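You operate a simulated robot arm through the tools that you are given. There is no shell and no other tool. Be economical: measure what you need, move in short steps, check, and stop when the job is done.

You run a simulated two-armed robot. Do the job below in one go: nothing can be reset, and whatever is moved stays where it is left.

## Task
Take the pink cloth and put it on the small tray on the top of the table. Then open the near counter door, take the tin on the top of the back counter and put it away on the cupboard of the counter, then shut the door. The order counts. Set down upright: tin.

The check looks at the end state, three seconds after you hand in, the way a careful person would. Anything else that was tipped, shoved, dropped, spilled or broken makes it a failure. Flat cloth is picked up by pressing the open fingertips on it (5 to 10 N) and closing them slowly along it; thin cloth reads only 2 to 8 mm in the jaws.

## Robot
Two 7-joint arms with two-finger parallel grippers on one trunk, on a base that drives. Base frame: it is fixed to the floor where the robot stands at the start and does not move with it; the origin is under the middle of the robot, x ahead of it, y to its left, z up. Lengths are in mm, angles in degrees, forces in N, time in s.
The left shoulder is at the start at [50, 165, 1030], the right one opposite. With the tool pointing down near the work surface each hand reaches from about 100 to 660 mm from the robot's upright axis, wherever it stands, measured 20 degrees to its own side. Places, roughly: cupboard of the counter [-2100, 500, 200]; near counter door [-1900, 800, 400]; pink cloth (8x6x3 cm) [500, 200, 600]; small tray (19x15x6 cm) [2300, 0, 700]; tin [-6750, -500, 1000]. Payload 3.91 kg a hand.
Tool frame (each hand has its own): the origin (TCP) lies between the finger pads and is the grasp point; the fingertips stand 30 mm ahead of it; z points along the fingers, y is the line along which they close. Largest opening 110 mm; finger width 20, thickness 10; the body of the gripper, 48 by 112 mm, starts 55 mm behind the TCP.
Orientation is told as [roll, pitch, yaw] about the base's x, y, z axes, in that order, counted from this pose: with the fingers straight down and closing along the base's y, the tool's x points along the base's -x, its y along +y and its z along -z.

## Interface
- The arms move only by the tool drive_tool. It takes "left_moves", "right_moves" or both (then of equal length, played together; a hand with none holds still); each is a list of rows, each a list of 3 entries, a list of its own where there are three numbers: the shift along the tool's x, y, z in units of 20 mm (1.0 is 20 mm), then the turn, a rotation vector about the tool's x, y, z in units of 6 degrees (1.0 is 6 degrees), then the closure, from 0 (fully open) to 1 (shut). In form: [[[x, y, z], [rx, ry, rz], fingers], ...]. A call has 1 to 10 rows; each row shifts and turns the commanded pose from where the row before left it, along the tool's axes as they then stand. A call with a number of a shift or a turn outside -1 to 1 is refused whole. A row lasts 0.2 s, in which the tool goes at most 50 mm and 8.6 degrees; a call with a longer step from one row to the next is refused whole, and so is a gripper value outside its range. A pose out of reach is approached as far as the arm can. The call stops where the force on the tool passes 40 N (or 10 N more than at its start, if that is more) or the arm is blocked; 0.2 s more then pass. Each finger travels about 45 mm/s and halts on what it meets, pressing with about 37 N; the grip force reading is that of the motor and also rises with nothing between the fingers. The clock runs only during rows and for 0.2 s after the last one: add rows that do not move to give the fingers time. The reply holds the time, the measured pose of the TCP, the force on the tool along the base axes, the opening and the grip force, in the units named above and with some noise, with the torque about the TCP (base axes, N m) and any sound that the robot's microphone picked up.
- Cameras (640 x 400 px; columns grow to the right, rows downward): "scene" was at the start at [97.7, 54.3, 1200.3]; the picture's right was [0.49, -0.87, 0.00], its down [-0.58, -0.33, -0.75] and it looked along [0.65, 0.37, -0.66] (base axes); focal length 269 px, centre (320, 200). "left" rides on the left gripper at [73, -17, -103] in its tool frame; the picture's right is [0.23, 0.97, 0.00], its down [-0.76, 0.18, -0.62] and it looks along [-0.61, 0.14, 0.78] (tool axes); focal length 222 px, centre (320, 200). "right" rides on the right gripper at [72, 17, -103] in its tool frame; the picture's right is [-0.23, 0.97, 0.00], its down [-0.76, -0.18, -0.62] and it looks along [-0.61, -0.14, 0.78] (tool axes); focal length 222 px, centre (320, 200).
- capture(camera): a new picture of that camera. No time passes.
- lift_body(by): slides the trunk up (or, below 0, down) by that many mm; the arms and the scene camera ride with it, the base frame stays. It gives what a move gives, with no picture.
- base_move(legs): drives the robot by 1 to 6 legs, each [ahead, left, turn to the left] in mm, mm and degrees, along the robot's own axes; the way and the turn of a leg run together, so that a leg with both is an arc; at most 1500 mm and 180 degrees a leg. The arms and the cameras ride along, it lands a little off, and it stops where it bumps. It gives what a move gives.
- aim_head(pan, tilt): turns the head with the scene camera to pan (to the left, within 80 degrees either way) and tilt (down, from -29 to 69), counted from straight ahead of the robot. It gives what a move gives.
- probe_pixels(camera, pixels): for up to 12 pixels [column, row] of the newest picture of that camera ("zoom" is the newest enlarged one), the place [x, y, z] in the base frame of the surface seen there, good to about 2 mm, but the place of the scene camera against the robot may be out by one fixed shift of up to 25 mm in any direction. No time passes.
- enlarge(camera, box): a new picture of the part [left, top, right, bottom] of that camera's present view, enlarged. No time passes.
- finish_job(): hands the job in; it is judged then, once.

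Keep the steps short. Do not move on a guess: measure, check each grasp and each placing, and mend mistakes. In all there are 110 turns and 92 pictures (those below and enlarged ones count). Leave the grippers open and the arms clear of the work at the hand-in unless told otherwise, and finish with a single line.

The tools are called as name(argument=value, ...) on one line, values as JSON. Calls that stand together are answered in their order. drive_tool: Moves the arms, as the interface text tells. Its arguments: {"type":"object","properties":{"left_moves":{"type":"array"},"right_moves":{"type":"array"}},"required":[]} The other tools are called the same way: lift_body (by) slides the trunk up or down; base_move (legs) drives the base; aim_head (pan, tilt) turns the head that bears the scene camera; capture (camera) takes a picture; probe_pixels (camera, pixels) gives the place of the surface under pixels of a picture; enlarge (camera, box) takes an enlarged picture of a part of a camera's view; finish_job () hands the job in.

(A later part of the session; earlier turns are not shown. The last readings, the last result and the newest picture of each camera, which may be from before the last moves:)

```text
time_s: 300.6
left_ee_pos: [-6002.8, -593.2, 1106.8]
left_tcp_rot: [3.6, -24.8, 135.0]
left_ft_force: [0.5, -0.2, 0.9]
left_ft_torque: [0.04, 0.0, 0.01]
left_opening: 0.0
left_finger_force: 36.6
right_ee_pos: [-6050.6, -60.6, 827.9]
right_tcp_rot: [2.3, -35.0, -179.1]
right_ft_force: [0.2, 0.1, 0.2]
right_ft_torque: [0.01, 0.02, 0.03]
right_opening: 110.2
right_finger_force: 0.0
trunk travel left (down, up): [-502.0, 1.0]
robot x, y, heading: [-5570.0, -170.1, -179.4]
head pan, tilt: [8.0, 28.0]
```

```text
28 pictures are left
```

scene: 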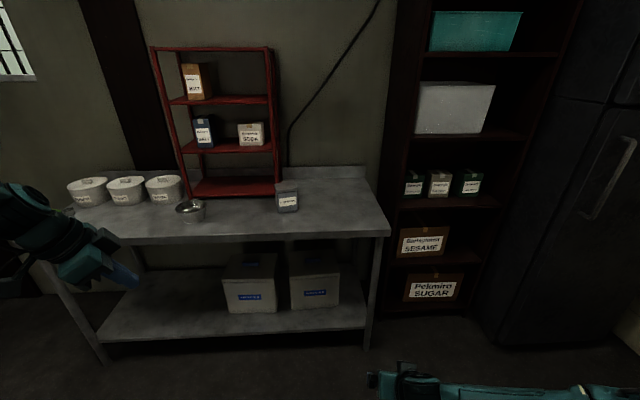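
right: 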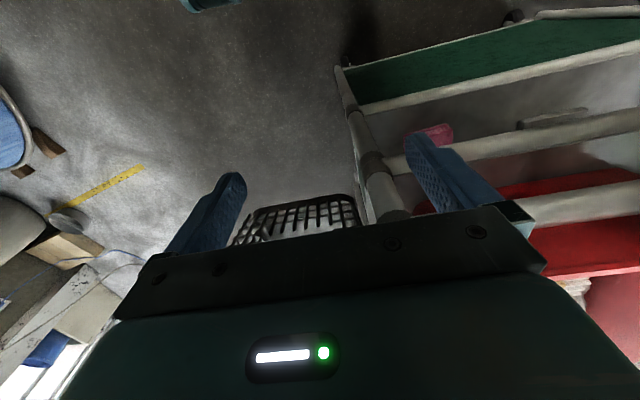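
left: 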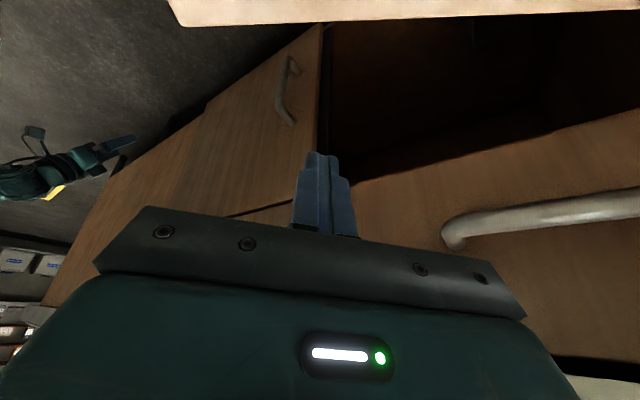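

enlarge(camera="scene", box=[150, 140, 400, 260])

probe_pixels(camera="scene", pixels=[[287, 187], [287, 200], [287, 210], [277, 200], [298, 200], [287, 225], [290, 236], [388, 232], [110, 240], [190, 210], [235, 188], [350, 205]])

```text
2.56 times, centred on (275, 200) of scene
```

zoom: 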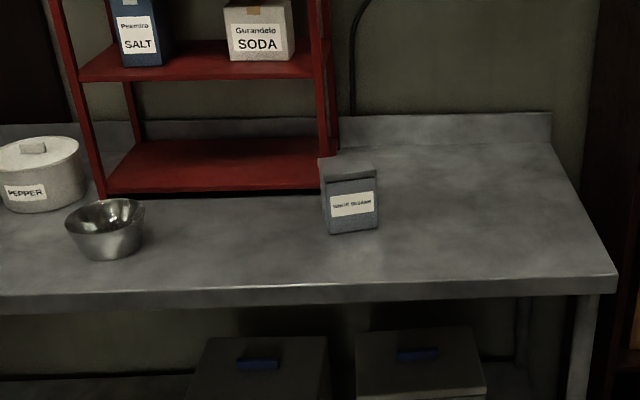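

```text
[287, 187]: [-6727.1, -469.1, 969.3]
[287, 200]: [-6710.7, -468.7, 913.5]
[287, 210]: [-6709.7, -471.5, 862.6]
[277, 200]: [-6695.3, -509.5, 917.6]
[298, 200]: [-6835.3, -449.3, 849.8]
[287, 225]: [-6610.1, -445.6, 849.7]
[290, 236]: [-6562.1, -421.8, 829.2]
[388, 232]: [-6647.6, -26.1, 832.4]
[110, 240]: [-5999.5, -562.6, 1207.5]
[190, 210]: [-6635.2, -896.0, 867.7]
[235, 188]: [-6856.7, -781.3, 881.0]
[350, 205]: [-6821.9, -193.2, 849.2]
```

The tin is at about (-6730,-475): roughly 75 mm wide, top z≈960, bench top ≈841. I'll return the left hand to a forward-facing posture (yaw with the robot, tilt about 25°) and open it before approaching.

drive_tool(left_moves=[[[0, 0, 0], [-0.4, 0, -0.86], 0.5], [[0, 0, 0], [-0.4, 0, -0.86], 0], [[0, 0, 0], [-0.4, 0, -0.86], 0], [[0, 0, 0], [-0.4, 0, -0.86], 0], [[0, 0, 0], [-0.4, 0, -0.86], 0], [[0, 0, 0], [-0.4, 0, -0.86], 0], [[0, 0, 0], [-0.4, 0, -0.86], 0], [[0, 0, 0], [-0.4, 0, -0.86], 0]])

drive_tool(left_moves=[[[0, -0.9, 0], [0, 0, 0], 0], [[0, -0.9, 0], [0, 0, 0], 0], [[0, -0.9, 0], [0, 0, 0], 0], [[0, -0.9, 0], [0, 0, 0], 0], [[0, -0.9, 0], [0, 0, 0], 0], [[0, -0.9, 0], [0, 0, 0], 0], [[0, -0.9, 0], [0, 0, 0], 0], [[0, -0.9, 0], [0, 0, 0], 0], [[0, -0.9, 0], [0, 0, 0], 0]])

```text
time_s: 302.4
left_ee_pos: [-5991.9, -615.2, 1071.3]
left_tcp_rot: [2.4, -27.4, -178.9]
left_ft_force: [0.0, -0.9, -0.3]
left_ft_torque: [0.01, 0.0, -0.01]
left_opening: 110.2
left_finger_force: 0.1
left hand out of reach, approached as far as the arm can: row 3, 4, 5, 6, 7, 8
right_ee_pos: [-6050.2, -61.0, 827.9]
right_tcp_rot: [2.2, -35.0, -179.2]
right_ft_force: [-0.7, 0.5, 0.1]
right_ft_torque: [-0.01, 0.0, -0.02]
right_opening: 110.2
right_finger_force: 0.1
trunk travel left (down, up): [-502.0, 1.0]
robot x, y, heading: [-5574.6, -164.5, -179.2]
head pan, tilt: [8.0, 28.0]
```

```text
time_s: 304.4
left_ee_pos: [-5998.7, -458.0, 1067.4]
left_tcp_rot: [2.7, -27.2, -179.0]
left_ft_force: [0.6, -0.3, 0.2]
left_ft_torque: [-0.01, 0.0, -0.01]
left_opening: 109.9
left_finger_force: 0.1
left hand out of reach, approached as far as the arm can: row 1
right_ee_pos: [-6049.0, -59.8, 827.9]
right_tcp_rot: [2.2, -35.0, -179.1]
right_ft_force: [0.0, 0.7, -0.2]
right_ft_torque: [-0.02, -0.03, 0.0]
right_opening: 109.9
right_finger_force: 0.1
trunk travel left (down, up): [-502.0, 1.0]
robot x, y, heading: [-5571.6, -167.5, -179.2]
head pan, tilt: [8.0, 28.0]
```

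Good posture now. Before grasping, I'll test here in free space that the left arm can reach as low as placing will need (515 mm below its shoulder).

drive_tool(left_moves=[[[0.45, 0, 0.89], [0, 0, 0], 0], [[0.45, 0, 0.89], [0, 0, 0], 0], [[0.45, 0, 0.89], [0, 0, 0], 0], [[0.45, 0, 0.89], [0, 0, 0], 0], [[0.45, 0, 0.89], [0, 0, 0], 0], [[0.45, 0, 0.89], [0, 0, 0], 0], [[0.45, 0, 0.89], [0, 0, 0], 0], [[0.45, 0, 0.89], [0, 0, 0], 0], [[0.45, 0, 0.89], [0, 0, 0], 0], [[0.45, 0, 0.89], [0, 0, 0], 0]])

drive_tool(left_moves=[[[0.45, 0, 0.89], [0, 0, 0], 0], [[0.45, 0, 0.89], [0, 0, 0], 0], [[0.45, 0, 0.89], [0, 0, 0], 0], [[0.45, 0, 0.89], [0, 0, 0], 0], [[0.45, 0, 0.89], [0, 0, 0], 0], [[0.45, 0, 0.89], [0, 0, 0], 0], [[0, 0, 0], [0, 0, 0], 0]])

```text
time_s: 306.6
left_ee_pos: [-5994.2, -479.1, 919.1]
left_tcp_rot: [2.6, -27.1, -179.1]
left_ft_force: [0.1, -0.2, -0.6]
left_ft_torque: [0.01, -0.02, 0.01]
left_opening: 109.9
left_finger_force: 0.0
left hand out of reach, approached as far as the arm can: row 8, 9, 10
right_ee_pos: [-6049.1, -60.8, 827.8]
right_tcp_rot: [2.2, -35.0, -179.1]
right_ft_force: [0.0, 0.3, 0.1]
right_ft_torque: [0.02, -0.03, 0.03]
right_opening: 109.9
right_finger_force: 0.1
trunk travel left (down, up): [-502.0, 1.0]
robot x, y, heading: [-5575.4, -168.8, -179.3]
head pan, tilt: [8.0, 28.0]
```

```text
time_s: 308.2
left_ee_pos: [-5991.0, -500.1, 915.0]
left_tcp_rot: [2.7, -27.1, -179.1]
left_ft_force: [-0.3, 0.7, 0.2]
left_ft_torque: [-0.06, -0.01, -0.01]
left_opening: 110.3
left_finger_force: 0.2
left hand out of reach, approached as far as the arm can: row 1, 2, 3, 4, 5, 6
right_ee_pos: [-6051.9, -60.0, 827.8]
right_tcp_rot: [2.2, -35.0, -179.1]
right_ft_force: [0.1, -0.1, -0.7]
right_ft_torque: [-0.05, -0.01, 0.01]
right_opening: 110.1
right_finger_force: 0.0
trunk travel left (down, up): [-502.0, 1.0]
robot x, y, heading: [-5573.6, -167.0, -179.2]
head pan, tilt: [8.0, 28.0]
```

The left arm gets stuck 150 mm higher than the right one did, which looks like a bad elbow posture. I'll re-pose it: straighten the hand, raise it and bring it to the centre, mirroring how the right arm started, with the right hand moved aside.

drive_tool(left_moves=[[[0, 0, -1], [0, 0.9, 0], 0], [[0, 0, -1], [0, 0.9, 0], 0], [[0, 0, -1], [0, 0.9, 0], 0], [[0, 0, -1], [0, 0.9, 0], 0], [[0, 0, -1], [0, 0.9, 0], 0], [[0, 0, -1], [0, 0, 0], 0], [[0, 0, -1], [0, 0, 0], 0], [[0, 0, -1], [0, 0, 0], 0], [[0, 0, -0.5], [0, 0, 0], 0], [[0, -1, 0], [0, 0, 0], 0]], right_moves=[[[0, -1, 0], [0, 0, 0], 0], [[0, -1, 0], [0, 0, 0], 0], [[0, -1, 0], [0, 0, 0], 0], [[0, -1, 0], [0, 0, 0], 0], [[0, -1, 0], [0, 0, 0], 0], [[0, -1, 0], [0, 0, 0], 0], [[0, -1, 0], [0, 0, 0], 0], [[0, -1, 0], [0, 0, 0], 0], [[0, 0, 0], [0, 0, 0], 0], [[0, 0, 0], [0, 0, 0], 0]])

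drive_tool(left_moves=[[[0, -1, 0], [0, 0, 0], 0], [[0, -1, 0], [0, 0, 0], 0], [[0, -1, 0], [0, 0, 0], 0], [[0, -1, 0], [0, 0, 0], 0], [[0, -1, 0], [0, 0, 0], 0], [[0, -1, 0], [0, 0, 0], 0], [[0, -1, 0], [0, 0, 0], 0], [[0, -1, 0], [0, 0, 0], 0], [[0, -1, 0], [0, 0, 0], 0], [[0, -1, 0], [0, 0, 0], 0]])

drive_tool(left_moves=[[[0, -1, 0], [0, 0, 0], 0], [[0, -1, 0], [0, 0, 0], 0], [[0, -1, 0], [0, 0, 0], 0], [[0, -0.8, 0], [0, 0, 0], 0], [[0, 0, 0], [0, 0, 0], 0]])

```text
time_s: 310.4
left_ee_pos: [-5963.1, -470.9, 1079.0]
left_tcp_rot: [2.4, 0.0, -178.0]
left_ft_force: [-0.6, -0.4, -0.1]
left_ft_torque: [-0.01, 0.0, -0.01]
left_opening: 109.9
left_finger_force: 0.2
right_ee_pos: [-6055.9, 98.9, 822.8]
right_tcp_rot: [2.2, -35.0, -179.2]
right_ft_force: [0.8, -0.2, 0.5]
right_ft_torque: [-0.01, 0.0, 0.03]
right_opening: 109.9
right_finger_force: 0.1
trunk travel left (down, up): [-502.0, 1.0]
robot x, y, heading: [-5572.6, -165.5, -179.1]
head pan, tilt: [8.0, 28.0]
```

```text
time_s: 312.6
left_ee_pos: [-5960.7, -298.3, 1081.3]
left_tcp_rot: [2.2, -0.2, -177.9]
left_ft_force: [-0.7, -0.8, 1.1]
left_ft_torque: [0.0, -0.01, -0.01]
left_opening: 109.9
left_finger_force: 0.1
left hand out of reach, approached as far as the arm can: row 9, 10
right_ee_pos: [-6055.7, 98.9, 822.6]
right_tcp_rot: [2.3, -34.9, -179.2]
right_ft_force: [0.3, -0.9, -0.3]
right_ft_torque: [0.01, -0.03, 0.01]
right_opening: 109.8
right_finger_force: 0.0
trunk travel left (down, up): [-502.0, 1.0]
robot x, y, heading: [-5572.0, -164.5, -179.5]
head pan, tilt: [8.0, 28.0]
```

```text
time_s: 313.8
left_ee_pos: [-5950.1, -291.2, 1094.6]
left_tcp_rot: [2.3, -0.2, -177.9]
left_ft_force: [0.1, 0.1, 0.6]
left_ft_torque: [0.01, -0.02, 0.01]
left_opening: 110.1
left_finger_force: 0.1
left hand out of reach, approached as far as the arm can: row 1, 2, 3, 4
right_ee_pos: [-6055.5, 99.0, 823.5]
right_tcp_rot: [2.2, -35.0, -179.1]
right_ft_force: [0.3, -0.6, -0.2]
right_ft_torque: [0.0, -0.02, -0.02]
right_opening: 110.2
right_finger_force: 0.0
trunk travel left (down, up): [-502.0, 1.0]
robot x, y, heading: [-5570.4, -168.8, -179.5]
head pan, tilt: [8.0, 28.0]
```

It seems the left tool's yaw relative to its arm is what saturates. I'll turn the hand 36° clockwise, shift it left, tilt it, and see whether it can then go lower.

drive_tool(left_moves=[[[0, 1, 0], [0, 0, 1], 0], [[0, 1, 0], [0, 0, 1], 0], [[0, 1, 0], [0, 0, 1], 0], [[0, 1, 0], [0, 0, 1], 0], [[-0.5, 1, 0], [0, 0, 1], 0], [[-0.5, 1, 0], [0, 0, 1], 0], [[-0.5, 1, 0], [0, 0, 0], 0], [[-0.5, 1, 0.5], [0, 0, 0], 0], [[-0.5, 1, 1], [0, 0, 0], 0], [[0, 0, 1], [0, 0, 0], 0]])

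drive_tool(left_moves=[[[0, 0, 1], [0, -1, 0], 0], [[0, 0, 1], [0, -1, 0], 0], [[0.2, 0, 1], [0, -1, 0], 0], [[0.3, 0, 1], [0, -1, 0], 0], [[0.4, 0, 1], [0, -1, 0], 0], [[0.5, 0, 0.86], [0, 0, 0], 0], [[0.5, 0, 0.86], [0, 0, 0], 0], [[0.5, 0, 0.86], [0, 0, 0], 0], [[0.5, 0, 0.86], [0, 0, 0], 0], [[0.5, 0, 0.86], [0, 0, 0], 0]])

drive_tool(left_moves=[[[0.5, 0, 0.86], [0, 0, 0], 0], [[0.5, 0, 0.86], [0, 0, 0], 0], [[0.5, 0, 0.86], [0, 0, 0], 0], [[0.5, 0, 0.86], [0, 0, 0], 0], [[0.5, 0, 0.86], [0, 0, 0], 0], [[0.5, 0, 0.86], [0, 0, 0], 0]])

```text
time_s: 316.0
left_ee_pos: [-6053.6, -432.9, 1049.1]
left_tcp_rot: [2.0, 1.2, 146.1]
left_ft_force: [-0.1, 0.8, -0.4]
left_ft_torque: [0.0, 0.03, 0.04]
left_opening: 109.9
left_finger_force: 0.0
right_ee_pos: [-6055.0, 98.7, 823.9]
right_tcp_rot: [2.2, -34.9, -179.1]
right_ft_force: [0.8, 0.4, 0.4]
right_ft_torque: [-0.01, -0.01, 0.0]
right_opening: 109.9
right_finger_force: 0.0
trunk travel left (down, up): [-502.0, 1.0]
robot x, y, heading: [-5568.8, -167.0, -179.3]
head pan, tilt: [8.0, 28.0]
```

```text
time_s: 318.2
left_ee_pos: [-6045.5, -449.2, 934.0]
left_tcp_rot: [2.2, -28.7, 144.9]
left_ft_force: [0.6, 0.0, -0.2]
left_ft_torque: [0.0, 0.01, 0.0]
left_opening: 110.1
left_finger_force: 0.2
left hand out of reach, approached as far as the arm can: row 5, 6, 7, 8, 9, 10
right_ee_pos: [-6056.6, 100.2, 822.4]
right_tcp_rot: [2.2, -35.1, -179.1]
right_ft_force: [0.5, 0.2, 0.6]
right_ft_torque: [0.0, 0.02, 0.0]
right_opening: 110.0
right_finger_force: 0.0
trunk travel left (down, up): [-502.0, 1.0]
robot x, y, heading: [-5572.3, -164.3, -179.5]
head pan, tilt: [8.0, 28.0]
```

```text
time_s: 319.6
left_ee_pos: [-6023.3, -472.4, 925.6]
left_tcp_rot: [2.3, -28.8, 145.0]
left_ft_force: [0.1, 0.0, -0.3]
left_ft_torque: [0.01, -0.01, 0.04]
left_opening: 110.1
left_finger_force: 0.2
left hand out of reach, approached as far as the arm can: row 1, 2, 3, 4, 5, 6
right_ee_pos: [-6055.2, 98.1, 823.7]
right_tcp_rot: [2.2, -35.0, -179.0]
right_ft_force: [-0.4, 0.0, -0.5]
right_ft_torque: [0.03, -0.01, 0.0]
right_opening: 110.0
right_finger_force: 0.0
trunk travel left (down, up): [-502.0, 1.0]
robot x, y, heading: [-5576.1, -165.1, -179.4]
head pan, tilt: [8.0, 28.0]
```

The left arm's posture won't go lower, but the right arm's will: it reached 490 mm below its shoulder. So I'll use the right hand for the tin, standing turned at the cupboard. I'll raise both hands to clear the bench height.

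drive_tool(left_moves=[[[-0.48, 0, -0.88], [0, 0, 0], 0], [[-0.48, 0, -0.88], [0, 0, 0], 0], [[-0.48, 0, -0.88], [0, 0, 0], 0], [[-0.48, 0, -0.88], [0, 0, 0], 0], [[-0.48, 0, -0.88], [0, 0, 0], 0], [[-0.48, 0, -0.88], [0, 0, 0], 0], [[-0.48, 0, -0.88], [0, 0, 0], 0], [[-0.48, 0, -0.88], [0, 0, 0], 0], [[-0.3, 0, -0.9], [0, 0, 0], 0]], right_moves=[[[-0.57, 0, -0.82], [0, 0, 0], 0], [[-0.57, 0, -0.82], [0, 0, 0], 0], [[-0.57, 0, -0.82], [0, 0, 0], 0], [[-0.57, 0, -0.82], [0, 0, 0], 0], [[-0.57, 0, -0.82], [0, 0, 0], 0], [[-0.57, 0, -0.82], [0, 0, 0], 0], [[-0.57, 0, -0.82], [0, 0, 0], 0], [[-0.57, 0, -0.82], [0, 0, 0], 0], [[-0.57, 0, -0.82], [0, 0, 0], 0]])

base_move(legs=[[500, 490, 0]])

capture(camera="right")

```text
time_s: 321.6
left_ee_pos: [-6002.5, -486.8, 1083.4]
left_tcp_rot: [2.1, -29.3, 145.0]
left_ft_force: [1.4, 0.1, 0.1]
left_ft_torque: [-0.02, 0.04, -0.01]
left_opening: 110.0
left_finger_force: 0.0
left hand out of reach, approached as far as the arm can: row 7, 8, 9
right_ee_pos: [-6055.9, 103.6, 1003.6]
right_tcp_rot: [2.2, -35.0, -179.1]
right_ft_force: [-0.5, 1.1, 0.1]
right_ft_torque: [-0.02, -0.02, 0.0]
right_opening: 110.0
right_finger_force: 0.0
trunk travel left (down, up): [-502.0, 1.0]
robot x, y, heading: [-5572.7, -167.8, -179.2]
head pan, tilt: [8.0, 28.0]
```

```text
time_s: 326.5
left_ee_pos: [-6495.9, -986.0, 1082.5]
left_tcp_rot: [2.1, -29.2, 145.1]
left_ft_force: [-0.3, 0.2, -0.2]
left_ft_torque: [0.03, -0.02, 0.02]
left_opening: 110.1
left_finger_force: 0.1
right_ee_pos: [-6550.8, -395.0, 1002.3]
right_tcp_rot: [2.3, -35.1, -179.1]
right_ft_force: [-0.9, -0.8, -0.2]
right_ft_torque: [0.01, -0.02, -0.02]
right_opening: 109.9
right_finger_force: 0.0
trunk travel left (down, up): [-502.0, 1.0]
robot x, y, heading: [-6064.3, -663.7, -179.2]
head pan, tilt: [8.0, 28.0]
```

```text
26 pictures are left
```

right: 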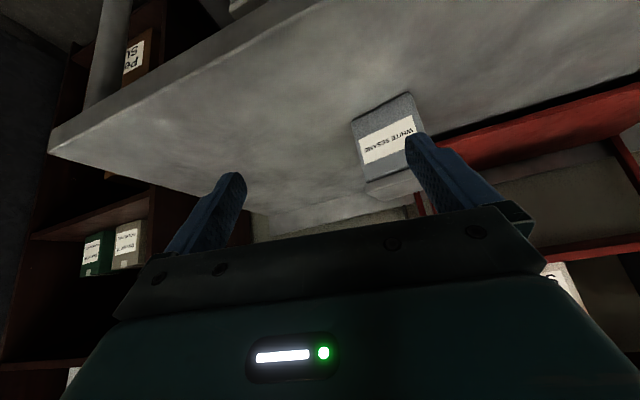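

The tin ("White Sesame") is in view around (385,140). I'll measure its edges.

probe_pixels(camera="right", pixels=[[354, 122], [410, 93], [359, 150], [365, 182], [413, 125], [362, 186], [400, 188], [385, 130], [385, 182], [380, 100], [340, 130], [395, 180]])

enlarge(camera="right", box=[330, 70, 450, 220])

```text
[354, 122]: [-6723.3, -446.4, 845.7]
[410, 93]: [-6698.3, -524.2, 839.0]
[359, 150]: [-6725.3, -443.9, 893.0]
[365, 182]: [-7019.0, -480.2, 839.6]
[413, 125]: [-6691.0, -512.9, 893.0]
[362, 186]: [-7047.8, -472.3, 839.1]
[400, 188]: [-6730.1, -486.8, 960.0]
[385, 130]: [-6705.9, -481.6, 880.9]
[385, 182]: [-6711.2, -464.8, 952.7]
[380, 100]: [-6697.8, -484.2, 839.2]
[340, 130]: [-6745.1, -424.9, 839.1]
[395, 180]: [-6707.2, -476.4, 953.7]
```

```text
2.67 times, centred on (390, 145) of right
```

zoom: 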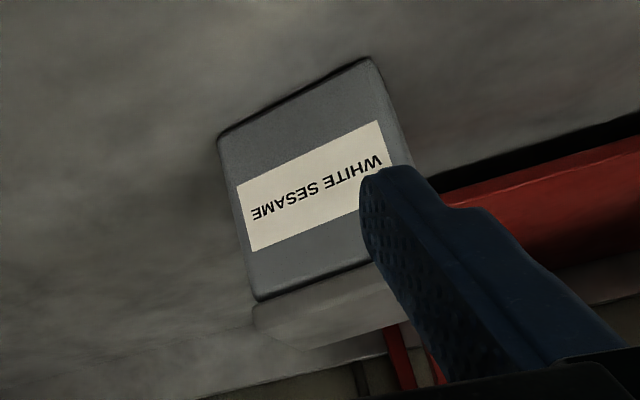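

The tin is 79 mm wide, its top at z 960, with the front face turned so the hand should yaw to −154° (+25°). Its centre is about (-6742,-496). I'll raise the hand 40 mm and yaw it, then bring the base closer.

drive_tool(right_moves=[[[-0.23, 0, -0.33], [-0.473, 0, -0.675], 0], [[-0.23, 0, -0.33], [-0.473, 0, -0.675], 0], [[-0.23, 0, -0.33], [-0.473, 0, -0.675], 0], [[-0.23, 0, -0.33], [-0.473, 0, -0.675], 0], [[-0.23, 0, -0.33], [-0.473, 0, -0.675], 0]])

base_move(legs=[[100, 60, 0]])

capture(camera="right")

```text
time_s: 327.7
left_ee_pos: [-6496.6, -986.6, 1083.4]
left_tcp_rot: [2.2, -29.2, 145.1]
left_ft_force: [-0.5, 0.3, 0.2]
left_ft_torque: [-0.01, 0.0, -0.01]
left_opening: 109.8
left_finger_force: 0.0
right_ee_pos: [-6551.7, -392.8, 1043.8]
right_tcp_rot: [2.0, -35.8, -154.1]
right_ft_force: [-0.1, 0.0, 0.2]
right_ft_torque: [-0.01, 0.0, -0.02]
right_opening: 109.9
right_finger_force: 0.1
trunk travel left (down, up): [-502.0, 1.0]
robot x, y, heading: [-6064.0, -665.2, -179.1]
head pan, tilt: [8.0, 28.0]
```

```text
time_s: 328.9
left_ee_pos: [-6594.4, -1047.6, 1081.7]
left_tcp_rot: [2.2, -29.1, 145.2]
left_ft_force: [-0.3, -0.2, 0.5]
left_ft_torque: [0.04, -0.01, -0.03]
left_opening: 109.9
left_finger_force: 0.0
right_ee_pos: [-6650.1, -454.7, 1042.5]
right_tcp_rot: [2.0, -35.7, -154.1]
right_ft_force: [-0.1, 0.2, -0.5]
right_ft_torque: [-0.01, -0.02, 0.0]
right_opening: 110.2
right_finger_force: 0.1
trunk travel left (down, up): [-502.0, 1.0]
robot x, y, heading: [-6166.2, -728.8, -179.2]
head pan, tilt: [8.0, 28.0]
```

```text
24 pictures are left
```

right: 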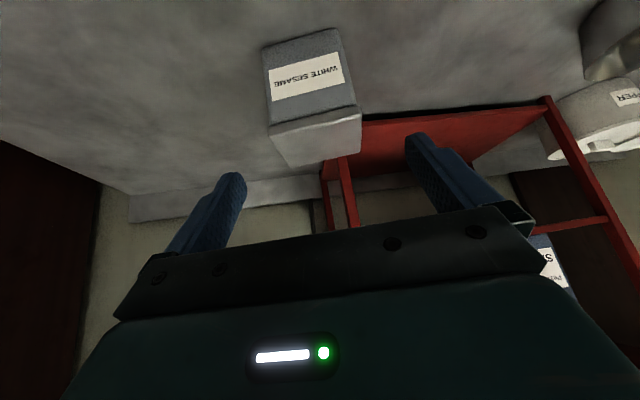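

probe_pixels(camera="right", pixels=[[270, 130], [358, 112], [283, 162], [362, 145], [315, 140], [270, 45], [340, 32], [348, 190], [370, 125], [400, 118], [325, 180], [265, 90]])

enlarge(camera="right", box=[220, 10, 460, 210])

```text
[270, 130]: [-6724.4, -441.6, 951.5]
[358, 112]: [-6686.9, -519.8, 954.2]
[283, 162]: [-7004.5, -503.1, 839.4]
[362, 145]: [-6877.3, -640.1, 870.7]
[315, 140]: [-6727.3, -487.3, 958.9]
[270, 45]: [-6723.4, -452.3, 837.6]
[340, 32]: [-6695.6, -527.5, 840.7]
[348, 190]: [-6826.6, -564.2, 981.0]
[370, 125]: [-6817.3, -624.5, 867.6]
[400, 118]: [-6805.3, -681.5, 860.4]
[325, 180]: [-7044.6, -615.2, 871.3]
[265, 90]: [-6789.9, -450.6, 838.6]
```

```text
2.00 times, centred on (340, 110) of right
```

zoom: 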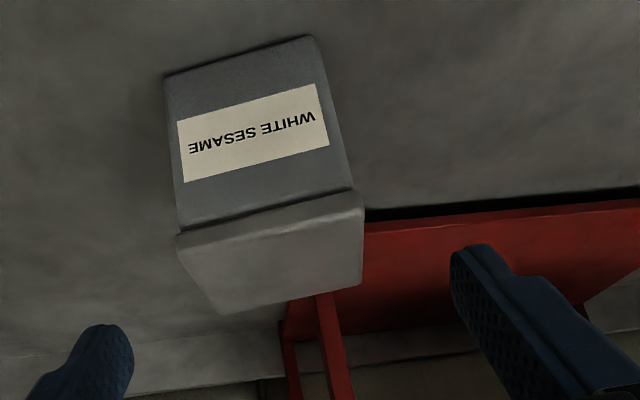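

Lateral alignment is good and the red post is 100 mm clear of the finger. I'll drive 55 mm closer so the grasp isn't at full stretch, then re-read the pose.

base_move(legs=[[55, 0, 0]])

probe_pixels(camera="right", pixels=[[293, 160], [355, 148], [300, 150], [345, 140]])

```text
time_s: 329.8
left_ee_pos: [-6648.5, -1049.7, 1082.3]
left_tcp_rot: [2.1, -29.1, 145.1]
left_ft_force: [-0.4, 0.4, -0.8]
left_ft_torque: [-0.02, -0.01, -0.04]
left_opening: 109.8
left_finger_force: 0.0
right_ee_pos: [-6702.8, -456.4, 1042.5]
right_tcp_rot: [1.9, -35.7, -154.1]
right_ft_force: [-0.3, 0.9, 0.6]
right_ft_torque: [-0.01, 0.01, 0.01]
right_opening: 109.8
right_finger_force: 0.0
trunk travel left (down, up): [-502.0, 1.0]
robot x, y, heading: [-6220.7, -727.3, -179.1]
head pan, tilt: [8.0, 28.0]
```

```text
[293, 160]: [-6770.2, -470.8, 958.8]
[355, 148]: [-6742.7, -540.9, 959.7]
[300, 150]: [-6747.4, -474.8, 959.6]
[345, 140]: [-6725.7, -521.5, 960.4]
```

Tin centre confirmed at (-6733,-494). I'll align laterally by +18 mm and descend along the tool axis to straddle it.

drive_tool(right_moves=[[[0.8, 0.44, 0], [0, 0, 0], 0], [[0.8, 0.44, 0], [0, 0, 0], 0], [[0, 0, 0.88], [0, 0, 0], 0], [[0, 0, 0.88], [0, 0, 0], 0], [[0, 0, 0.88], [0, 0, 0], 0]])

capture(camera="right")

```text
time_s: 331.0
left_ee_pos: [-6648.4, -1049.9, 1082.0]
left_tcp_rot: [2.1, -29.3, 145.2]
left_ft_force: [-0.8, 0.1, 0.0]
left_ft_torque: [-0.03, 0.01, 0.02]
left_opening: 110.2
left_finger_force: 0.0
right_ee_pos: [-6699.1, -476.2, 982.6]
right_tcp_rot: [2.1, -35.8, -154.1]
right_ft_force: [0.7, -0.8, 0.1]
right_ft_torque: [0.0, -0.03, 0.0]
right_opening: 109.8
right_finger_force: 0.1
trunk travel left (down, up): [-502.0, 1.0]
robot x, y, heading: [-6220.9, -727.8, -179.4]
head pan, tilt: [8.0, 28.0]
```

```text
22 pictures are left
```

right: 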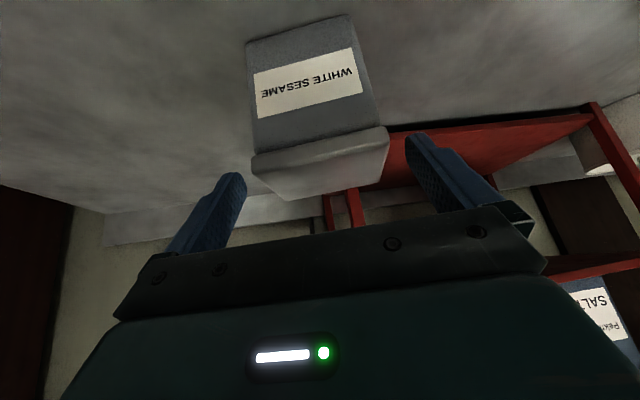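

The tin (252–388 px) is centred between the fingers (240–408). I'll descend the last 53 mm and close.

drive_tool(right_moves=[[[0, 0, 0.88], [0, 0, 0], 0], [[0, 0, 0.88], [0, 0, 0], 0], [[0, 0, 0.88], [0, 0, 0], 0], [[0, 0, 0], [0, 0, 0], 0.15], [[0, 0, 0], [0, 0, 0], 0.3], [[0, 0, 0], [0, 0, 0], 0.6], [[0, 0, 0], [0, 0, 0], 1], [[0, 0, 0], [0, 0, 0], 1]])

capture(camera="right")

```text
time_s: 332.8
left_ee_pos: [-6647.0, -1047.8, 1083.1]
left_tcp_rot: [2.1, -29.2, 145.2]
left_ft_force: [0.1, -0.3, -0.5]
left_ft_torque: [0.04, 0.0, -0.01]
left_opening: 109.9
left_finger_force: 0.1
right_ee_pos: [-6725.6, -490.2, 938.5]
right_tcp_rot: [2.0, -35.8, -154.2]
right_ft_force: [0.1, 0.6, 0.1]
right_ft_torque: [0.14, 0.21, 0.01]
right_opening: 93.4
right_finger_force: 37.1
trunk travel left (down, up): [-502.0, 1.0]
robot x, y, heading: [-6219.1, -725.1, -178.9]
head pan, tilt: [8.0, 28.0]
```

```text
21 pictures are left
```

right: 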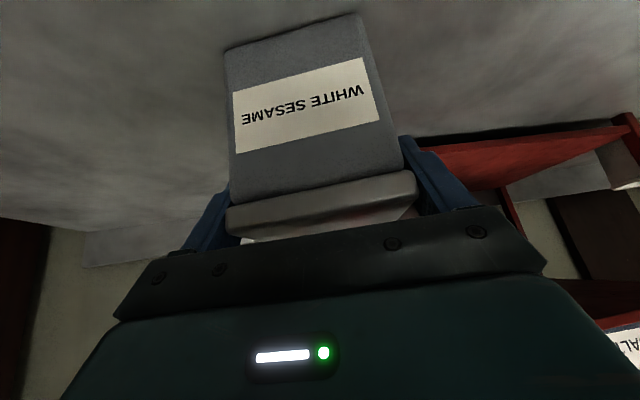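

Gripped at 93 mm with 37 N. I'll lift straight up 120 mm and check.

drive_tool(right_moves=[[[-0.29, 0, -0.4], [0, 0, 0], 1], [[-0.585, 0, -0.81], [0, 0, 0], 1], [[-0.585, 0, -0.81], [0, 0, 0], 1], [[-0.585, 0, -0.81], [0, 0, 0], 1], [[-0.585, 0, -0.81], [0, 0, 0], 1], [[-0.585, 0, -0.81], [0, 0, 0], 1]])

base_move(legs=[[-550, 0, 0]])

capture(camera="right")

```text
time_s: 334.2
left_ee_pos: [-6648.2, -1049.4, 1082.8]
left_tcp_rot: [2.1, -29.2, 145.2]
left_ft_force: [-0.2, -0.2, -0.1]
left_ft_torque: [0.0, 0.04, 0.01]
left_opening: 109.9
left_finger_force: 0.1
right_ee_pos: [-6726.8, -488.8, 1049.3]
right_tcp_rot: [2.0, -35.7, -154.1]
right_ft_force: [1.1, -0.4, -4.3]
right_ft_torque: [0.03, -0.05, -0.01]
right_opening: 93.1
right_finger_force: 37.5
trunk travel left (down, up): [-502.0, 1.0]
robot x, y, heading: [-6220.6, -729.1, -179.0]
head pan, tilt: [8.0, 28.0]
```

```text
time_s: 337.4
left_ee_pos: [-6099.6, -1039.2, 1082.9]
left_tcp_rot: [2.2, -29.2, 144.8]
left_ft_force: [-0.1, -0.3, -0.3]
left_ft_torque: [-0.02, -0.03, 0.01]
left_opening: 109.9
left_finger_force: 0.1
right_ee_pos: [-6175.3, -479.4, 1048.7]
right_tcp_rot: [2.0, -35.8, -154.4]
right_ft_force: [0.3, 0.2, -3.8]
right_ft_torque: [0.03, -0.06, -0.04]
right_opening: 93.1
right_finger_force: 37.3
trunk travel left (down, up): [-502.0, 1.0]
robot x, y, heading: [-5664.9, -722.2, -179.5]
head pan, tilt: [8.0, 28.0]
```

```text
20 pictures are left
```

right: 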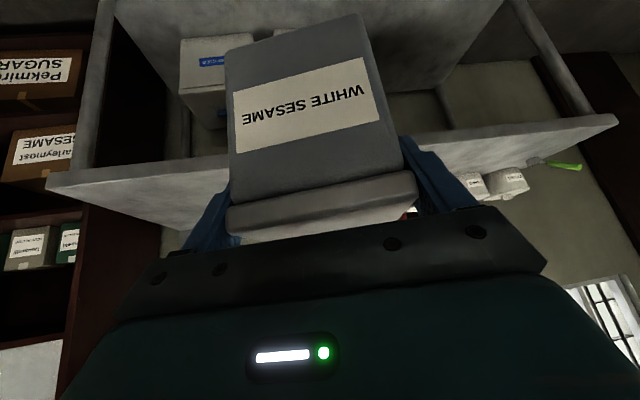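

The tin is securely held (about 4 N of weight). I'll tuck it inward 125 mm and raise it 80 mm to pass the sacks, then retrace the route backwards.

drive_tool(right_moves=[[[-0.29, 0.9, -0.4], [0, 0, 0], 1], [[-0.29, 0.9, -0.4], [0, 0, 0], 1], [[-0.29, 0.9, -0.4], [0, 0, 0], 1], [[-0.29, 0.9, -0.4], [0, 0, 0], 1], [[-0.29, 0.9, -0.4], [0, 0, 0], 1], [[-0.29, 0.9, -0.4], [0, 0, 0], 1], [[-0.29, 0.9, -0.4], [0, 0, 0], 1], [[-0.29, 0, -0.4], [0, 0, 0], 1]])

base_move(legs=[[-70, -580, -0.5], [-1000, -500, 0], [-1100, -590, 0]])

```text
time_s: 339.2
left_ee_pos: [-6099.3, -1039.1, 1083.2]
left_tcp_rot: [2.2, -29.2, 144.8]
left_ft_force: [0.7, 0.4, 0.5]
left_ft_torque: [0.02, 0.03, -0.04]
left_opening: 109.8
left_finger_force: 0.0
right_ee_pos: [-6119.5, -589.7, 1128.0]
right_tcp_rot: [2.0, -35.7, -154.6]
right_ft_force: [0.0, -0.2, -4.1]
right_ft_torque: [0.01, -0.06, 0.01]
right_opening: 92.6
right_finger_force: 36.9
trunk travel left (down, up): [-502.0, 1.0]
robot x, y, heading: [-5666.7, -717.0, -179.3]
head pan, tilt: [8.0, 28.0]
```

```text
time_s: 356.0
left_ee_pos: [-3928.1, 618.6, 1083.1]
left_tcp_rot: [2.2, -29.2, 144.0]
left_ft_force: [0.1, -0.9, -0.4]
left_ft_torque: [0.01, -0.01, 0.02]
left_opening: 109.8
left_finger_force: 0.2
right_ee_pos: [-3942.6, 1068.1, 1129.6]
right_tcp_rot: [2.0, -35.8, -155.2]
right_ft_force: [0.9, -0.8, -3.4]
right_ft_torque: [0.03, -0.07, 0.01]
right_opening: 92.8
right_finger_force: 36.8
trunk travel left (down, up): [-502.0, 1.0]
robot x, y, heading: [-3493.5, 932.7, 179.6]
head pan, tilt: [8.0, 28.0]
```

At (-3493,933). I'll keep backing to beside the second door, then turn left to face the cupboard obliquely.

base_move(legs=[[-1000, -88, 0.4], [-255, -70, 0], [0, 0, 100]])

aim_head(pan=0, tilt=45)

capture(camera="scene")

```text
time_s: 366.9
left_ee_pos: [-1849.6, 702.9, 1083.9]
left_tcp_rot: [2.2, -29.3, -116.1]
left_ft_force: [0.1, -0.2, -0.1]
left_ft_torque: [-0.01, 0.01, 0.0]
left_opening: 110.3
left_finger_force: 0.1
right_ee_pos: [-2289.8, 611.6, 1129.8]
right_tcp_rot: [2.0, -35.7, -55.2]
right_ft_force: [0.7, 0.2, -4.2]
right_ft_torque: [0.04, 0.03, 0.0]
right_opening: 92.8
right_finger_force: 37.1
trunk travel left (down, up): [-502.0, 1.0]
robot x, y, heading: [-2232.0, 1079.4, -80.3]
head pan, tilt: [8.0, 28.0]
```

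```text
time_s: 367.7
left_ee_pos: [-1850.2, 704.1, 1082.3]
left_tcp_rot: [2.2, -29.1, -116.0]
left_ft_force: [0.3, -0.2, -0.5]
left_ft_torque: [0.03, -0.01, 0.0]
left_opening: 110.1
left_finger_force: 0.1
right_ee_pos: [-2290.8, 611.1, 1129.5]
right_tcp_rot: [1.9, -35.7, -55.3]
right_ft_force: [-0.4, 0.5, -3.9]
right_ft_torque: [0.03, 0.02, 0.01]
right_opening: 93.0
right_finger_force: 37.2
trunk travel left (down, up): [-502.0, 1.0]
robot x, y, heading: [-2231.5, 1078.5, -80.3]
head pan, tilt: [0.0, 45.0]
```

```text
19 pictures are left
```

scene: 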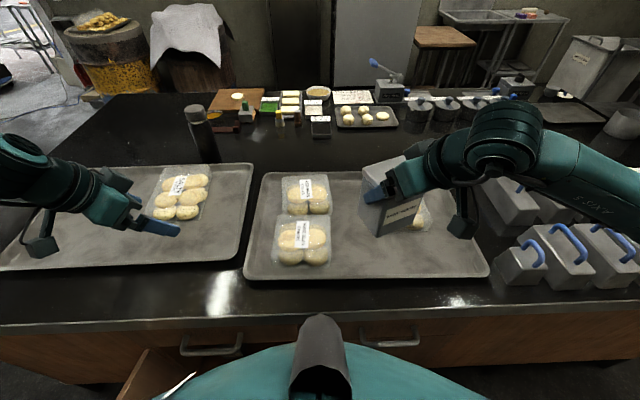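

I'm now beside the cupboard with the tin hovering over the counter at a safe height. I'll back off 230 mm, turn 42° left, tuck the left hand inward, and yaw the tin hand 40° to the right so it will enter more squarely.

base_move(legs=[[-230, 58, 0], [0, 0, 42]])

drive_tool(left_moves=[[[-0.105, -0.98, 0.06], [0, 0, 0], 0], [[-0.105, -0.98, 0.06], [0, 0, 0], 0], [[-0.105, -0.98, 0.06], [0, 0, 0], 0], [[-0.105, -0.98, 0.06], [0, 0, 0], 0], [[-0.105, -0.98, 0.06], [0, 0, 0], 0], [[-0.105, -0.98, 0.06], [0, 0, 0], 0], [[-0.105, -0.98, 0.06], [0, 0, 0], 0], [[-0.105, -0.98, 0.06], [0, 0, 0], 0], [[-0.105, -0.98, 0.06], [0, 0, 0], 0]], right_moves=[[[0, -0.5, 0], [0.555, 0, 0.774], 1], [[0, -0.5, 0], [0.555, 0, 0.774], 1], [[0, -0.5, 0], [0.555, 0, 0.774], 1], [[0, -0.5, 0], [0.555, 0, 0.774], 1], [[0, -0.5, 0], [0.555, 0, 0.774], 1], [[0, -0.5, 0], [0.555, 0, 0.774], 1], [[0, -0.5, 0], [0.555, 0, 0.774], 1], [[0, -0.5, 0], [0, 0, 0], 1], [[0, -0.5, 0], [0, 0, 0], 1]])

```text
time_s: 371.4
left_ee_pos: [-1678.1, 1294.5, 1083.1]
left_tcp_rot: [2.2, -29.3, -73.8]
left_ft_force: [0.7, 0.2, -0.1]
left_ft_torque: [0.0, 0.0, 0.0]
left_opening: 110.4
left_finger_force: 0.1
right_ee_pos: [-1942.9, 932.0, 1129.6]
right_tcp_rot: [2.0, -35.8, -13.2]
right_ft_force: [0.1, -0.4, -3.7]
right_ft_torque: [0.02, 0.05, 0.0]
right_opening: 92.7
right_finger_force: 37.2
trunk travel left (down, up): [-502.0, 1.0]
robot x, y, heading: [-2214.9, 1317.7, -38.2]
head pan, tilt: [0.0, 45.0]
```

```text
time_s: 373.4
left_ee_pos: [-1840.7, 1221.4, 1076.6]
left_tcp_rot: [2.2, -29.1, -73.8]
left_ft_force: [-0.1, 0.0, -0.1]
left_ft_torque: [-0.01, 0.04, 0.01]
left_opening: 110.1
left_finger_force: 0.0
left hand out of reach, approached as far as the arm can: row 2
right_ee_pos: [-1994.3, 857.8, 1127.2]
right_tcp_rot: [1.6, -34.6, -53.0]
right_ft_force: [0.4, 1.1, -4.1]
right_ft_torque: [0.07, 0.07, -0.04]
right_opening: 93.0
right_finger_force: 37.0
trunk travel left (down, up): [-502.0, 1.0]
robot x, y, heading: [-2215.7, 1317.1, -38.1]
head pan, tilt: [0.0, 45.0]
```

The hand is at n≈114 mm from the face; the tin needs more room past the countertop edge, so I'll back 70 mm along the normal and then lower the trunk fully.

base_move(legs=[[-54, 45, 0]])

lift_body(by=-400)

aim_head(pan=-15, tilt=50)

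capture(camera="scene")

```text
time_s: 374.5
left_ee_pos: [-1854.8, 1289.8, 1077.3]
left_tcp_rot: [2.1, -29.2, -73.9]
left_ft_force: [0.0, -0.5, 0.4]
left_ft_torque: [-0.03, 0.04, 0.01]
left_opening: 109.8
left_finger_force: 0.0
right_ee_pos: [-2006.5, 926.5, 1127.4]
right_tcp_rot: [1.5, -34.8, -52.9]
right_ft_force: [0.4, -0.3, -4.0]
right_ft_torque: [0.02, 0.02, 0.02]
right_opening: 92.7
right_finger_force: 37.1
trunk travel left (down, up): [-502.0, 1.0]
robot x, y, heading: [-2229.3, 1382.1, -38.3]
head pan, tilt: [0.0, 45.0]
```

```text
time_s: 378.4
left_ee_pos: [-1855.7, 1289.7, 676.9]
left_tcp_rot: [2.1, -29.1, -73.9]
left_ft_force: [-0.8, -1.0, 0.1]
left_ft_torque: [-0.04, 0.02, 0.02]
left_opening: 109.9
left_finger_force: 0.0
right_ee_pos: [-2009.2, 925.8, 728.2]
right_tcp_rot: [1.7, -34.6, -52.9]
right_ft_force: [0.2, -0.4, -3.9]
right_ft_torque: [0.06, 0.03, 0.02]
right_opening: 92.5
right_finger_force: 37.0
trunk travel left (down, up): [-102.0, 401.0]
robot x, y, heading: [-2226.9, 1388.2, -38.4]
head pan, tilt: [0.0, 45.0]
```

```text
time_s: 379.1
left_ee_pos: [-1855.0, 1290.7, 677.2]
left_tcp_rot: [2.1, -29.1, -73.9]
left_ft_force: [0.5, -0.7, 0.4]
left_ft_torque: [-0.01, 0.01, 0.02]
left_opening: 110.0
left_finger_force: 0.1
right_ee_pos: [-2007.9, 926.6, 727.6]
right_tcp_rot: [1.6, -34.5, -52.9]
right_ft_force: [-0.4, 0.1, -5.0]
right_ft_torque: [0.06, 0.06, -0.03]
right_opening: 92.8
right_finger_force: 36.6
trunk travel left (down, up): [-102.0, 401.0]
robot x, y, heading: [-2230.8, 1387.6, -38.3]
head pan, tilt: [-15.0, 50.0]
```

```text
18 pictures are left
```

scene: 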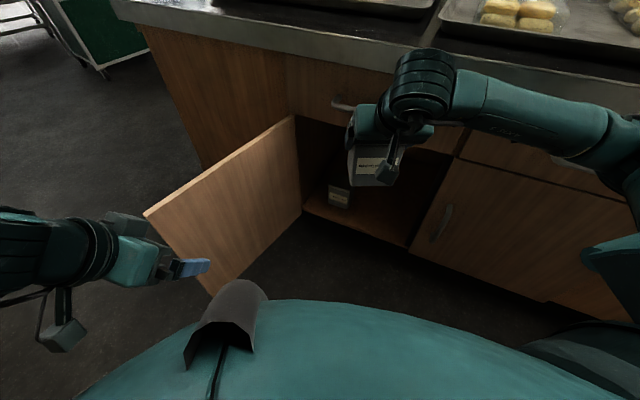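

The door is about 90° open. I'll measure the door's position and the interior to plan clearances.

probe_pixels(camera="scene", pixels=[[150, 212], [293, 120], [215, 290], [300, 210], [340, 195], [375, 215], [400, 240], [330, 200], [410, 248], [355, 190], [345, 215], [195, 268]])

enlarge(camera="scene", box=[270, 60, 490, 280])

```text
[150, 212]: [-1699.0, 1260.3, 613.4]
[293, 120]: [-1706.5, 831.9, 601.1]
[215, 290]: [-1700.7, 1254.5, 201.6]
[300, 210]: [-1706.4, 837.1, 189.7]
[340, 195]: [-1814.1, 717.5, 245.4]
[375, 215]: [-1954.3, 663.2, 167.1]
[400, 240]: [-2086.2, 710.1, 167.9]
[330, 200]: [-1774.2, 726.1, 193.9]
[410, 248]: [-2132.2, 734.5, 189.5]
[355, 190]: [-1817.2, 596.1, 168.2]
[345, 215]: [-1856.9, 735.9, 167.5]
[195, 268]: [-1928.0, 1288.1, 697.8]
```

```text
1.82 times, centred on (380, 170) of scene
```

zoom: 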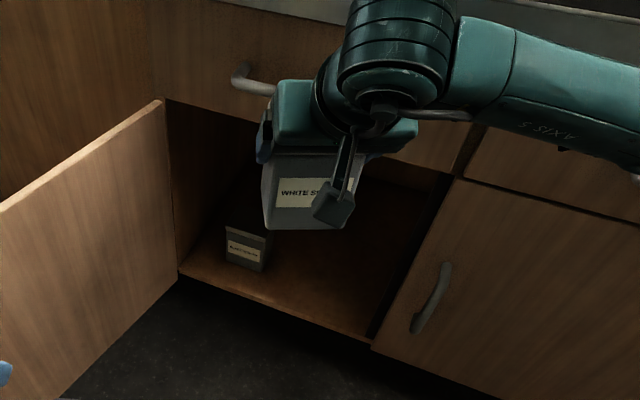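

The door is at about 102°, giving clearance for everything. Cupboard floor is at z≈158.5 and the container at s≈130–165; I'll target the tin at s≈300. I'll lower the trunk the rest, then lower the tin in front of the opening to test the reach.

lift_body(by=-102)

drive_tool(right_moves=[[[0.568, 0, 0.823], [0, 0, 0], 1], [[0.568, 0, 0.823], [0, 0, 0], 1], [[0.568, 0, 0.823], [0, 0, 0], 1], [[0.568, 0, 0.823], [0, 0, 0], 1], [[0.568, 0, 0.823], [0, 0, 0], 1], [[0.568, 0, 0.823], [0, 0, 0], 1], [[0.568, 0, 0.823], [0, 0, 0], 1], [[0.568, 0, 0.823], [0, 0, 0], 1], [[0.568, 0, 0.823], [0, 0, 0], 1], [[0.568, 0, 0.823], [0, 0, 0], 1]])

drive_tool(right_moves=[[[0.568, 0, 0.823], [0, 0, 0], 1], [[0.568, 0, 0.823], [0, 0, 0], 1], [[0.568, 0, 0.823], [0, 0, 0], 1], [[0.568, 0, 0.823], [0, 0, 0], 1], [[0.568, 0, 0.823], [0, 0, 0], 1]])

```text
time_s: 380.5
left_ee_pos: [-1853.4, 1290.8, 575.3]
left_tcp_rot: [2.1, -29.1, -73.9]
left_ft_force: [-0.5, -0.5, -0.4]
left_ft_torque: [-0.02, -0.01, 0.01]
left_opening: 109.7
left_finger_force: 0.0
right_ee_pos: [-2007.1, 927.3, 624.5]
right_tcp_rot: [1.7, -34.6, -52.9]
right_ft_force: [0.6, 0.2, -3.6]
right_ft_torque: [0.07, 0.03, 0.02]
right_opening: 92.9
right_finger_force: 36.9
trunk travel left (down, up): [0.0, 503.0]
robot x, y, heading: [-2226.2, 1386.2, -38.4]
head pan, tilt: [-15.0, 50.0]
```

```text
time_s: 382.7
left_ee_pos: [-1854.8, 1290.5, 575.0]
left_tcp_rot: [2.0, -29.0, -73.9]
left_ft_force: [0.2, -0.6, 0.7]
left_ft_torque: [-0.02, 0.02, -0.01]
left_opening: 109.9
left_finger_force: 0.1
right_ee_pos: [-2003.7, 929.6, 425.0]
right_tcp_rot: [1.6, -34.6, -52.9]
right_ft_force: [-0.4, 0.0, -4.7]
right_ft_torque: [0.07, 0.04, 0.02]
right_opening: 92.6
right_finger_force: 37.4
trunk travel left (down, up): [0.0, 503.0]
robot x, y, heading: [-2226.7, 1388.3, -38.2]
head pan, tilt: [-15.0, 50.0]
```

```text
time_s: 383.9
left_ee_pos: [-1854.5, 1290.4, 574.0]
left_tcp_rot: [2.1, -29.2, -74.0]
left_ft_force: [0.2, -0.4, 0.6]
left_ft_torque: [0.01, -0.03, 0.04]
left_opening: 109.9
left_finger_force: 0.0
right_ee_pos: [-2001.4, 930.7, 324.9]
right_tcp_rot: [1.6, -34.6, -52.8]
right_ft_force: [-0.1, 0.2, -4.2]
right_ft_torque: [0.04, 0.02, 0.03]
right_opening: 93.0
right_finger_force: 36.9
trunk travel left (down, up): [0.0, 503.0]
robot x, y, heading: [-2228.4, 1386.9, -38.4]
head pan, tilt: [-15.0, 50.0]
```

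It's reaching well at z 325. I'll go on to z 278 (tin bottom about 20 mm above the floor level).

drive_tool(right_moves=[[[0.568, 0, 0.823], [0, 0, 0], 1], [[0.568, 0, 0.823], [0, 0, 0], 1], [[0.2, 0, 0.29], [0, 0, 0], 1], [[0, 0, 0], [0, 0, 0], 1]])

capture(camera="right")

```text
time_s: 384.9
left_ee_pos: [-1854.1, 1289.6, 574.4]
left_tcp_rot: [2.0, -29.0, -73.9]
left_ft_force: [-0.2, -0.1, 0.0]
left_ft_torque: [-0.03, 0.02, 0.01]
left_opening: 110.0
left_finger_force: 0.2
right_ee_pos: [-2002.3, 931.8, 277.0]
right_tcp_rot: [1.6, -34.6, -52.9]
right_ft_force: [0.0, 0.2, -4.5]
right_ft_torque: [0.08, 0.06, -0.01]
right_opening: 92.9
right_finger_force: 36.8
trunk travel left (down, up): [0.0, 503.0]
robot x, y, heading: [-2228.7, 1383.4, -38.1]
head pan, tilt: [-15.0, 50.0]
```

```text
16 pictures are left
```

right: 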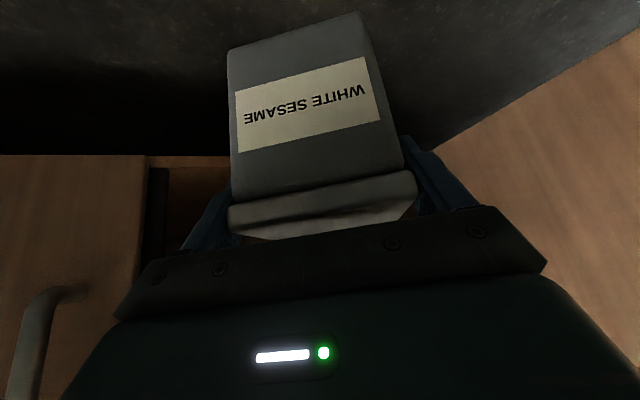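

The tin hangs right in front of the opening. I'll probe the opening's right edge, sill and door with this camera.

probe_pixels(camera="right", pixels=[[146, 162], [146, 220], [158, 200], [190, 157], [195, 180], [175, 200], [60, 157], [432, 150], [470, 180], [600, 60]])

enlarge(camera="right", box=[90, 120, 250, 260])

```text
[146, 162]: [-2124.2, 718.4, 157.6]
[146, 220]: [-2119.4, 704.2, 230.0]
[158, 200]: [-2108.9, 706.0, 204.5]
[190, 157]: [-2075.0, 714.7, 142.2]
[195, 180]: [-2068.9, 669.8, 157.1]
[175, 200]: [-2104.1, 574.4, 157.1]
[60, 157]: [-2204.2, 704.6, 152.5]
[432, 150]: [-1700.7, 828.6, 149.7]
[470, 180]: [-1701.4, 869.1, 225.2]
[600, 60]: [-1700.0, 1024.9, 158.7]
```

```text
2.86 times, centred on (170, 190) of right
```

zoom: 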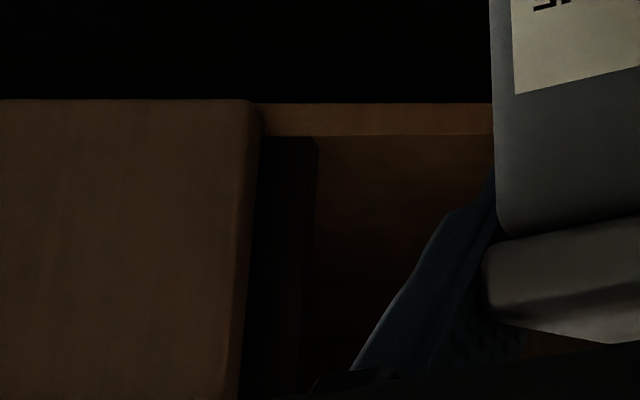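

Floor is at z 157, the opening spans x −1701 to −2105, and the tin hand is centred on it. I'll drive in along the normal in two halves and look after the first.

base_move(legs=[[110, -92, 0]])

capture(camera="scene")

```text
time_s: 386.4
left_ee_pos: [-1824.7, 1151.5, 575.0]
left_tcp_rot: [2.0, -29.1, -73.8]
left_ft_force: [0.1, -0.4, -0.3]
left_ft_torque: [-0.01, -0.04, 0.02]
left_opening: 109.9
left_finger_force: 0.0
right_ee_pos: [-1970.7, 792.4, 276.2]
right_tcp_rot: [1.6, -34.7, -52.9]
right_ft_force: [0.5, 0.3, -3.9]
right_ft_torque: [0.06, 0.04, 0.0]
right_opening: 92.9
right_finger_force: 37.1
trunk travel left (down, up): [0.0, 503.0]
robot x, y, heading: [-2199.7, 1246.8, -38.1]
head pan, tilt: [-15.0, 50.0]
```

```text
14 pictures are left
```

scene: 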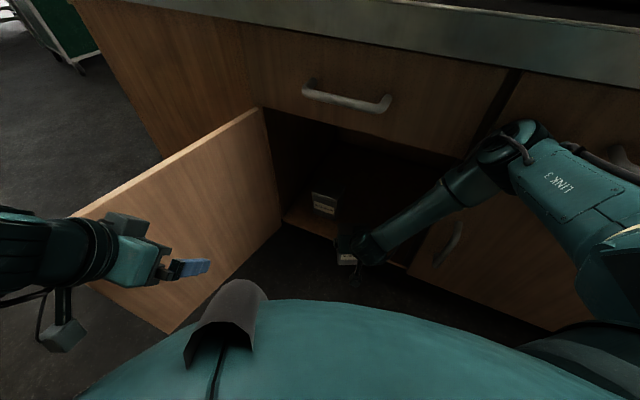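

The elbow at (515,145) is near the drawer fronts. I'll probe the elbow and forearm positions before going further.

probe_pixels(camera="scene", pixels=[[515, 130], [495, 150], [470, 170], [440, 200], [400, 225], [535, 135], [450, 240], [500, 110], [590, 150], [560, 185]])

```text
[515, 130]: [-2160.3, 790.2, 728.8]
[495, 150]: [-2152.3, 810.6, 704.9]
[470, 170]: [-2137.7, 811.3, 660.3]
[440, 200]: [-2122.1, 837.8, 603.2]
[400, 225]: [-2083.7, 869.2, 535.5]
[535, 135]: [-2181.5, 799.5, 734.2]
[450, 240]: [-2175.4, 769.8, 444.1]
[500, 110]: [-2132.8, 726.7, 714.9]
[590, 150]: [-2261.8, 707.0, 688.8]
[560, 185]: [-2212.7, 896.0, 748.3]
```

The elbow is only about 60 mm from the drawer front, so the base can't go in further. I'll extend the arm itself instead, in small steps straight into the opening.

drive_tool(right_moves=[[[-0.744, -0.427, 0.513], [0, 0, 0], 1], [[-0.744, -0.427, 0.513], [0, 0, 0], 1], [[-0.744, -0.427, 0.513], [0, 0, 0], 1]])

capture(camera="scene")

probe_pixels(camera="scene", pixels=[[515, 130], [495, 150], [470, 170], [535, 135], [500, 135], [510, 120]])

```text
time_s: 387.1
left_ee_pos: [-1824.1, 1150.4, 575.0]
left_tcp_rot: [2.1, -29.1, -73.9]
left_ft_force: [0.6, 0.1, -0.4]
left_ft_torque: [-0.01, 0.02, 0.0]
left_opening: 110.0
left_finger_force: 0.0
right_ee_pos: [-1957.9, 733.9, 276.5]
right_tcp_rot: [1.4, -34.6, -52.8]
right_ft_force: [-0.2, 0.5, -4.6]
right_ft_torque: [0.02, 0.07, -0.01]
right_opening: 92.7
right_finger_force: 37.0
trunk travel left (down, up): [0.0, 503.0]
robot x, y, heading: [-2194.5, 1243.2, -38.1]
head pan, tilt: [-15.0, 50.0]
```

```text
13 pictures are left
```

scene: 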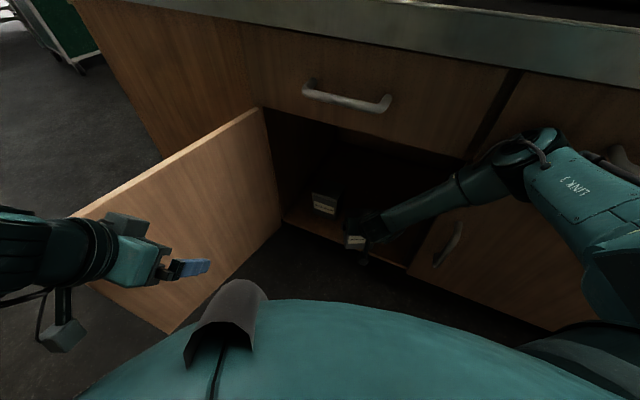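

```text
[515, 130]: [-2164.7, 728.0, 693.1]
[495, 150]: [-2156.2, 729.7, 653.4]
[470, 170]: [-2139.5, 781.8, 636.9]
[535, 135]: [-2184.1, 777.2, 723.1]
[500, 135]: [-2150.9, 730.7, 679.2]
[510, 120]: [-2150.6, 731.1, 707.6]
```

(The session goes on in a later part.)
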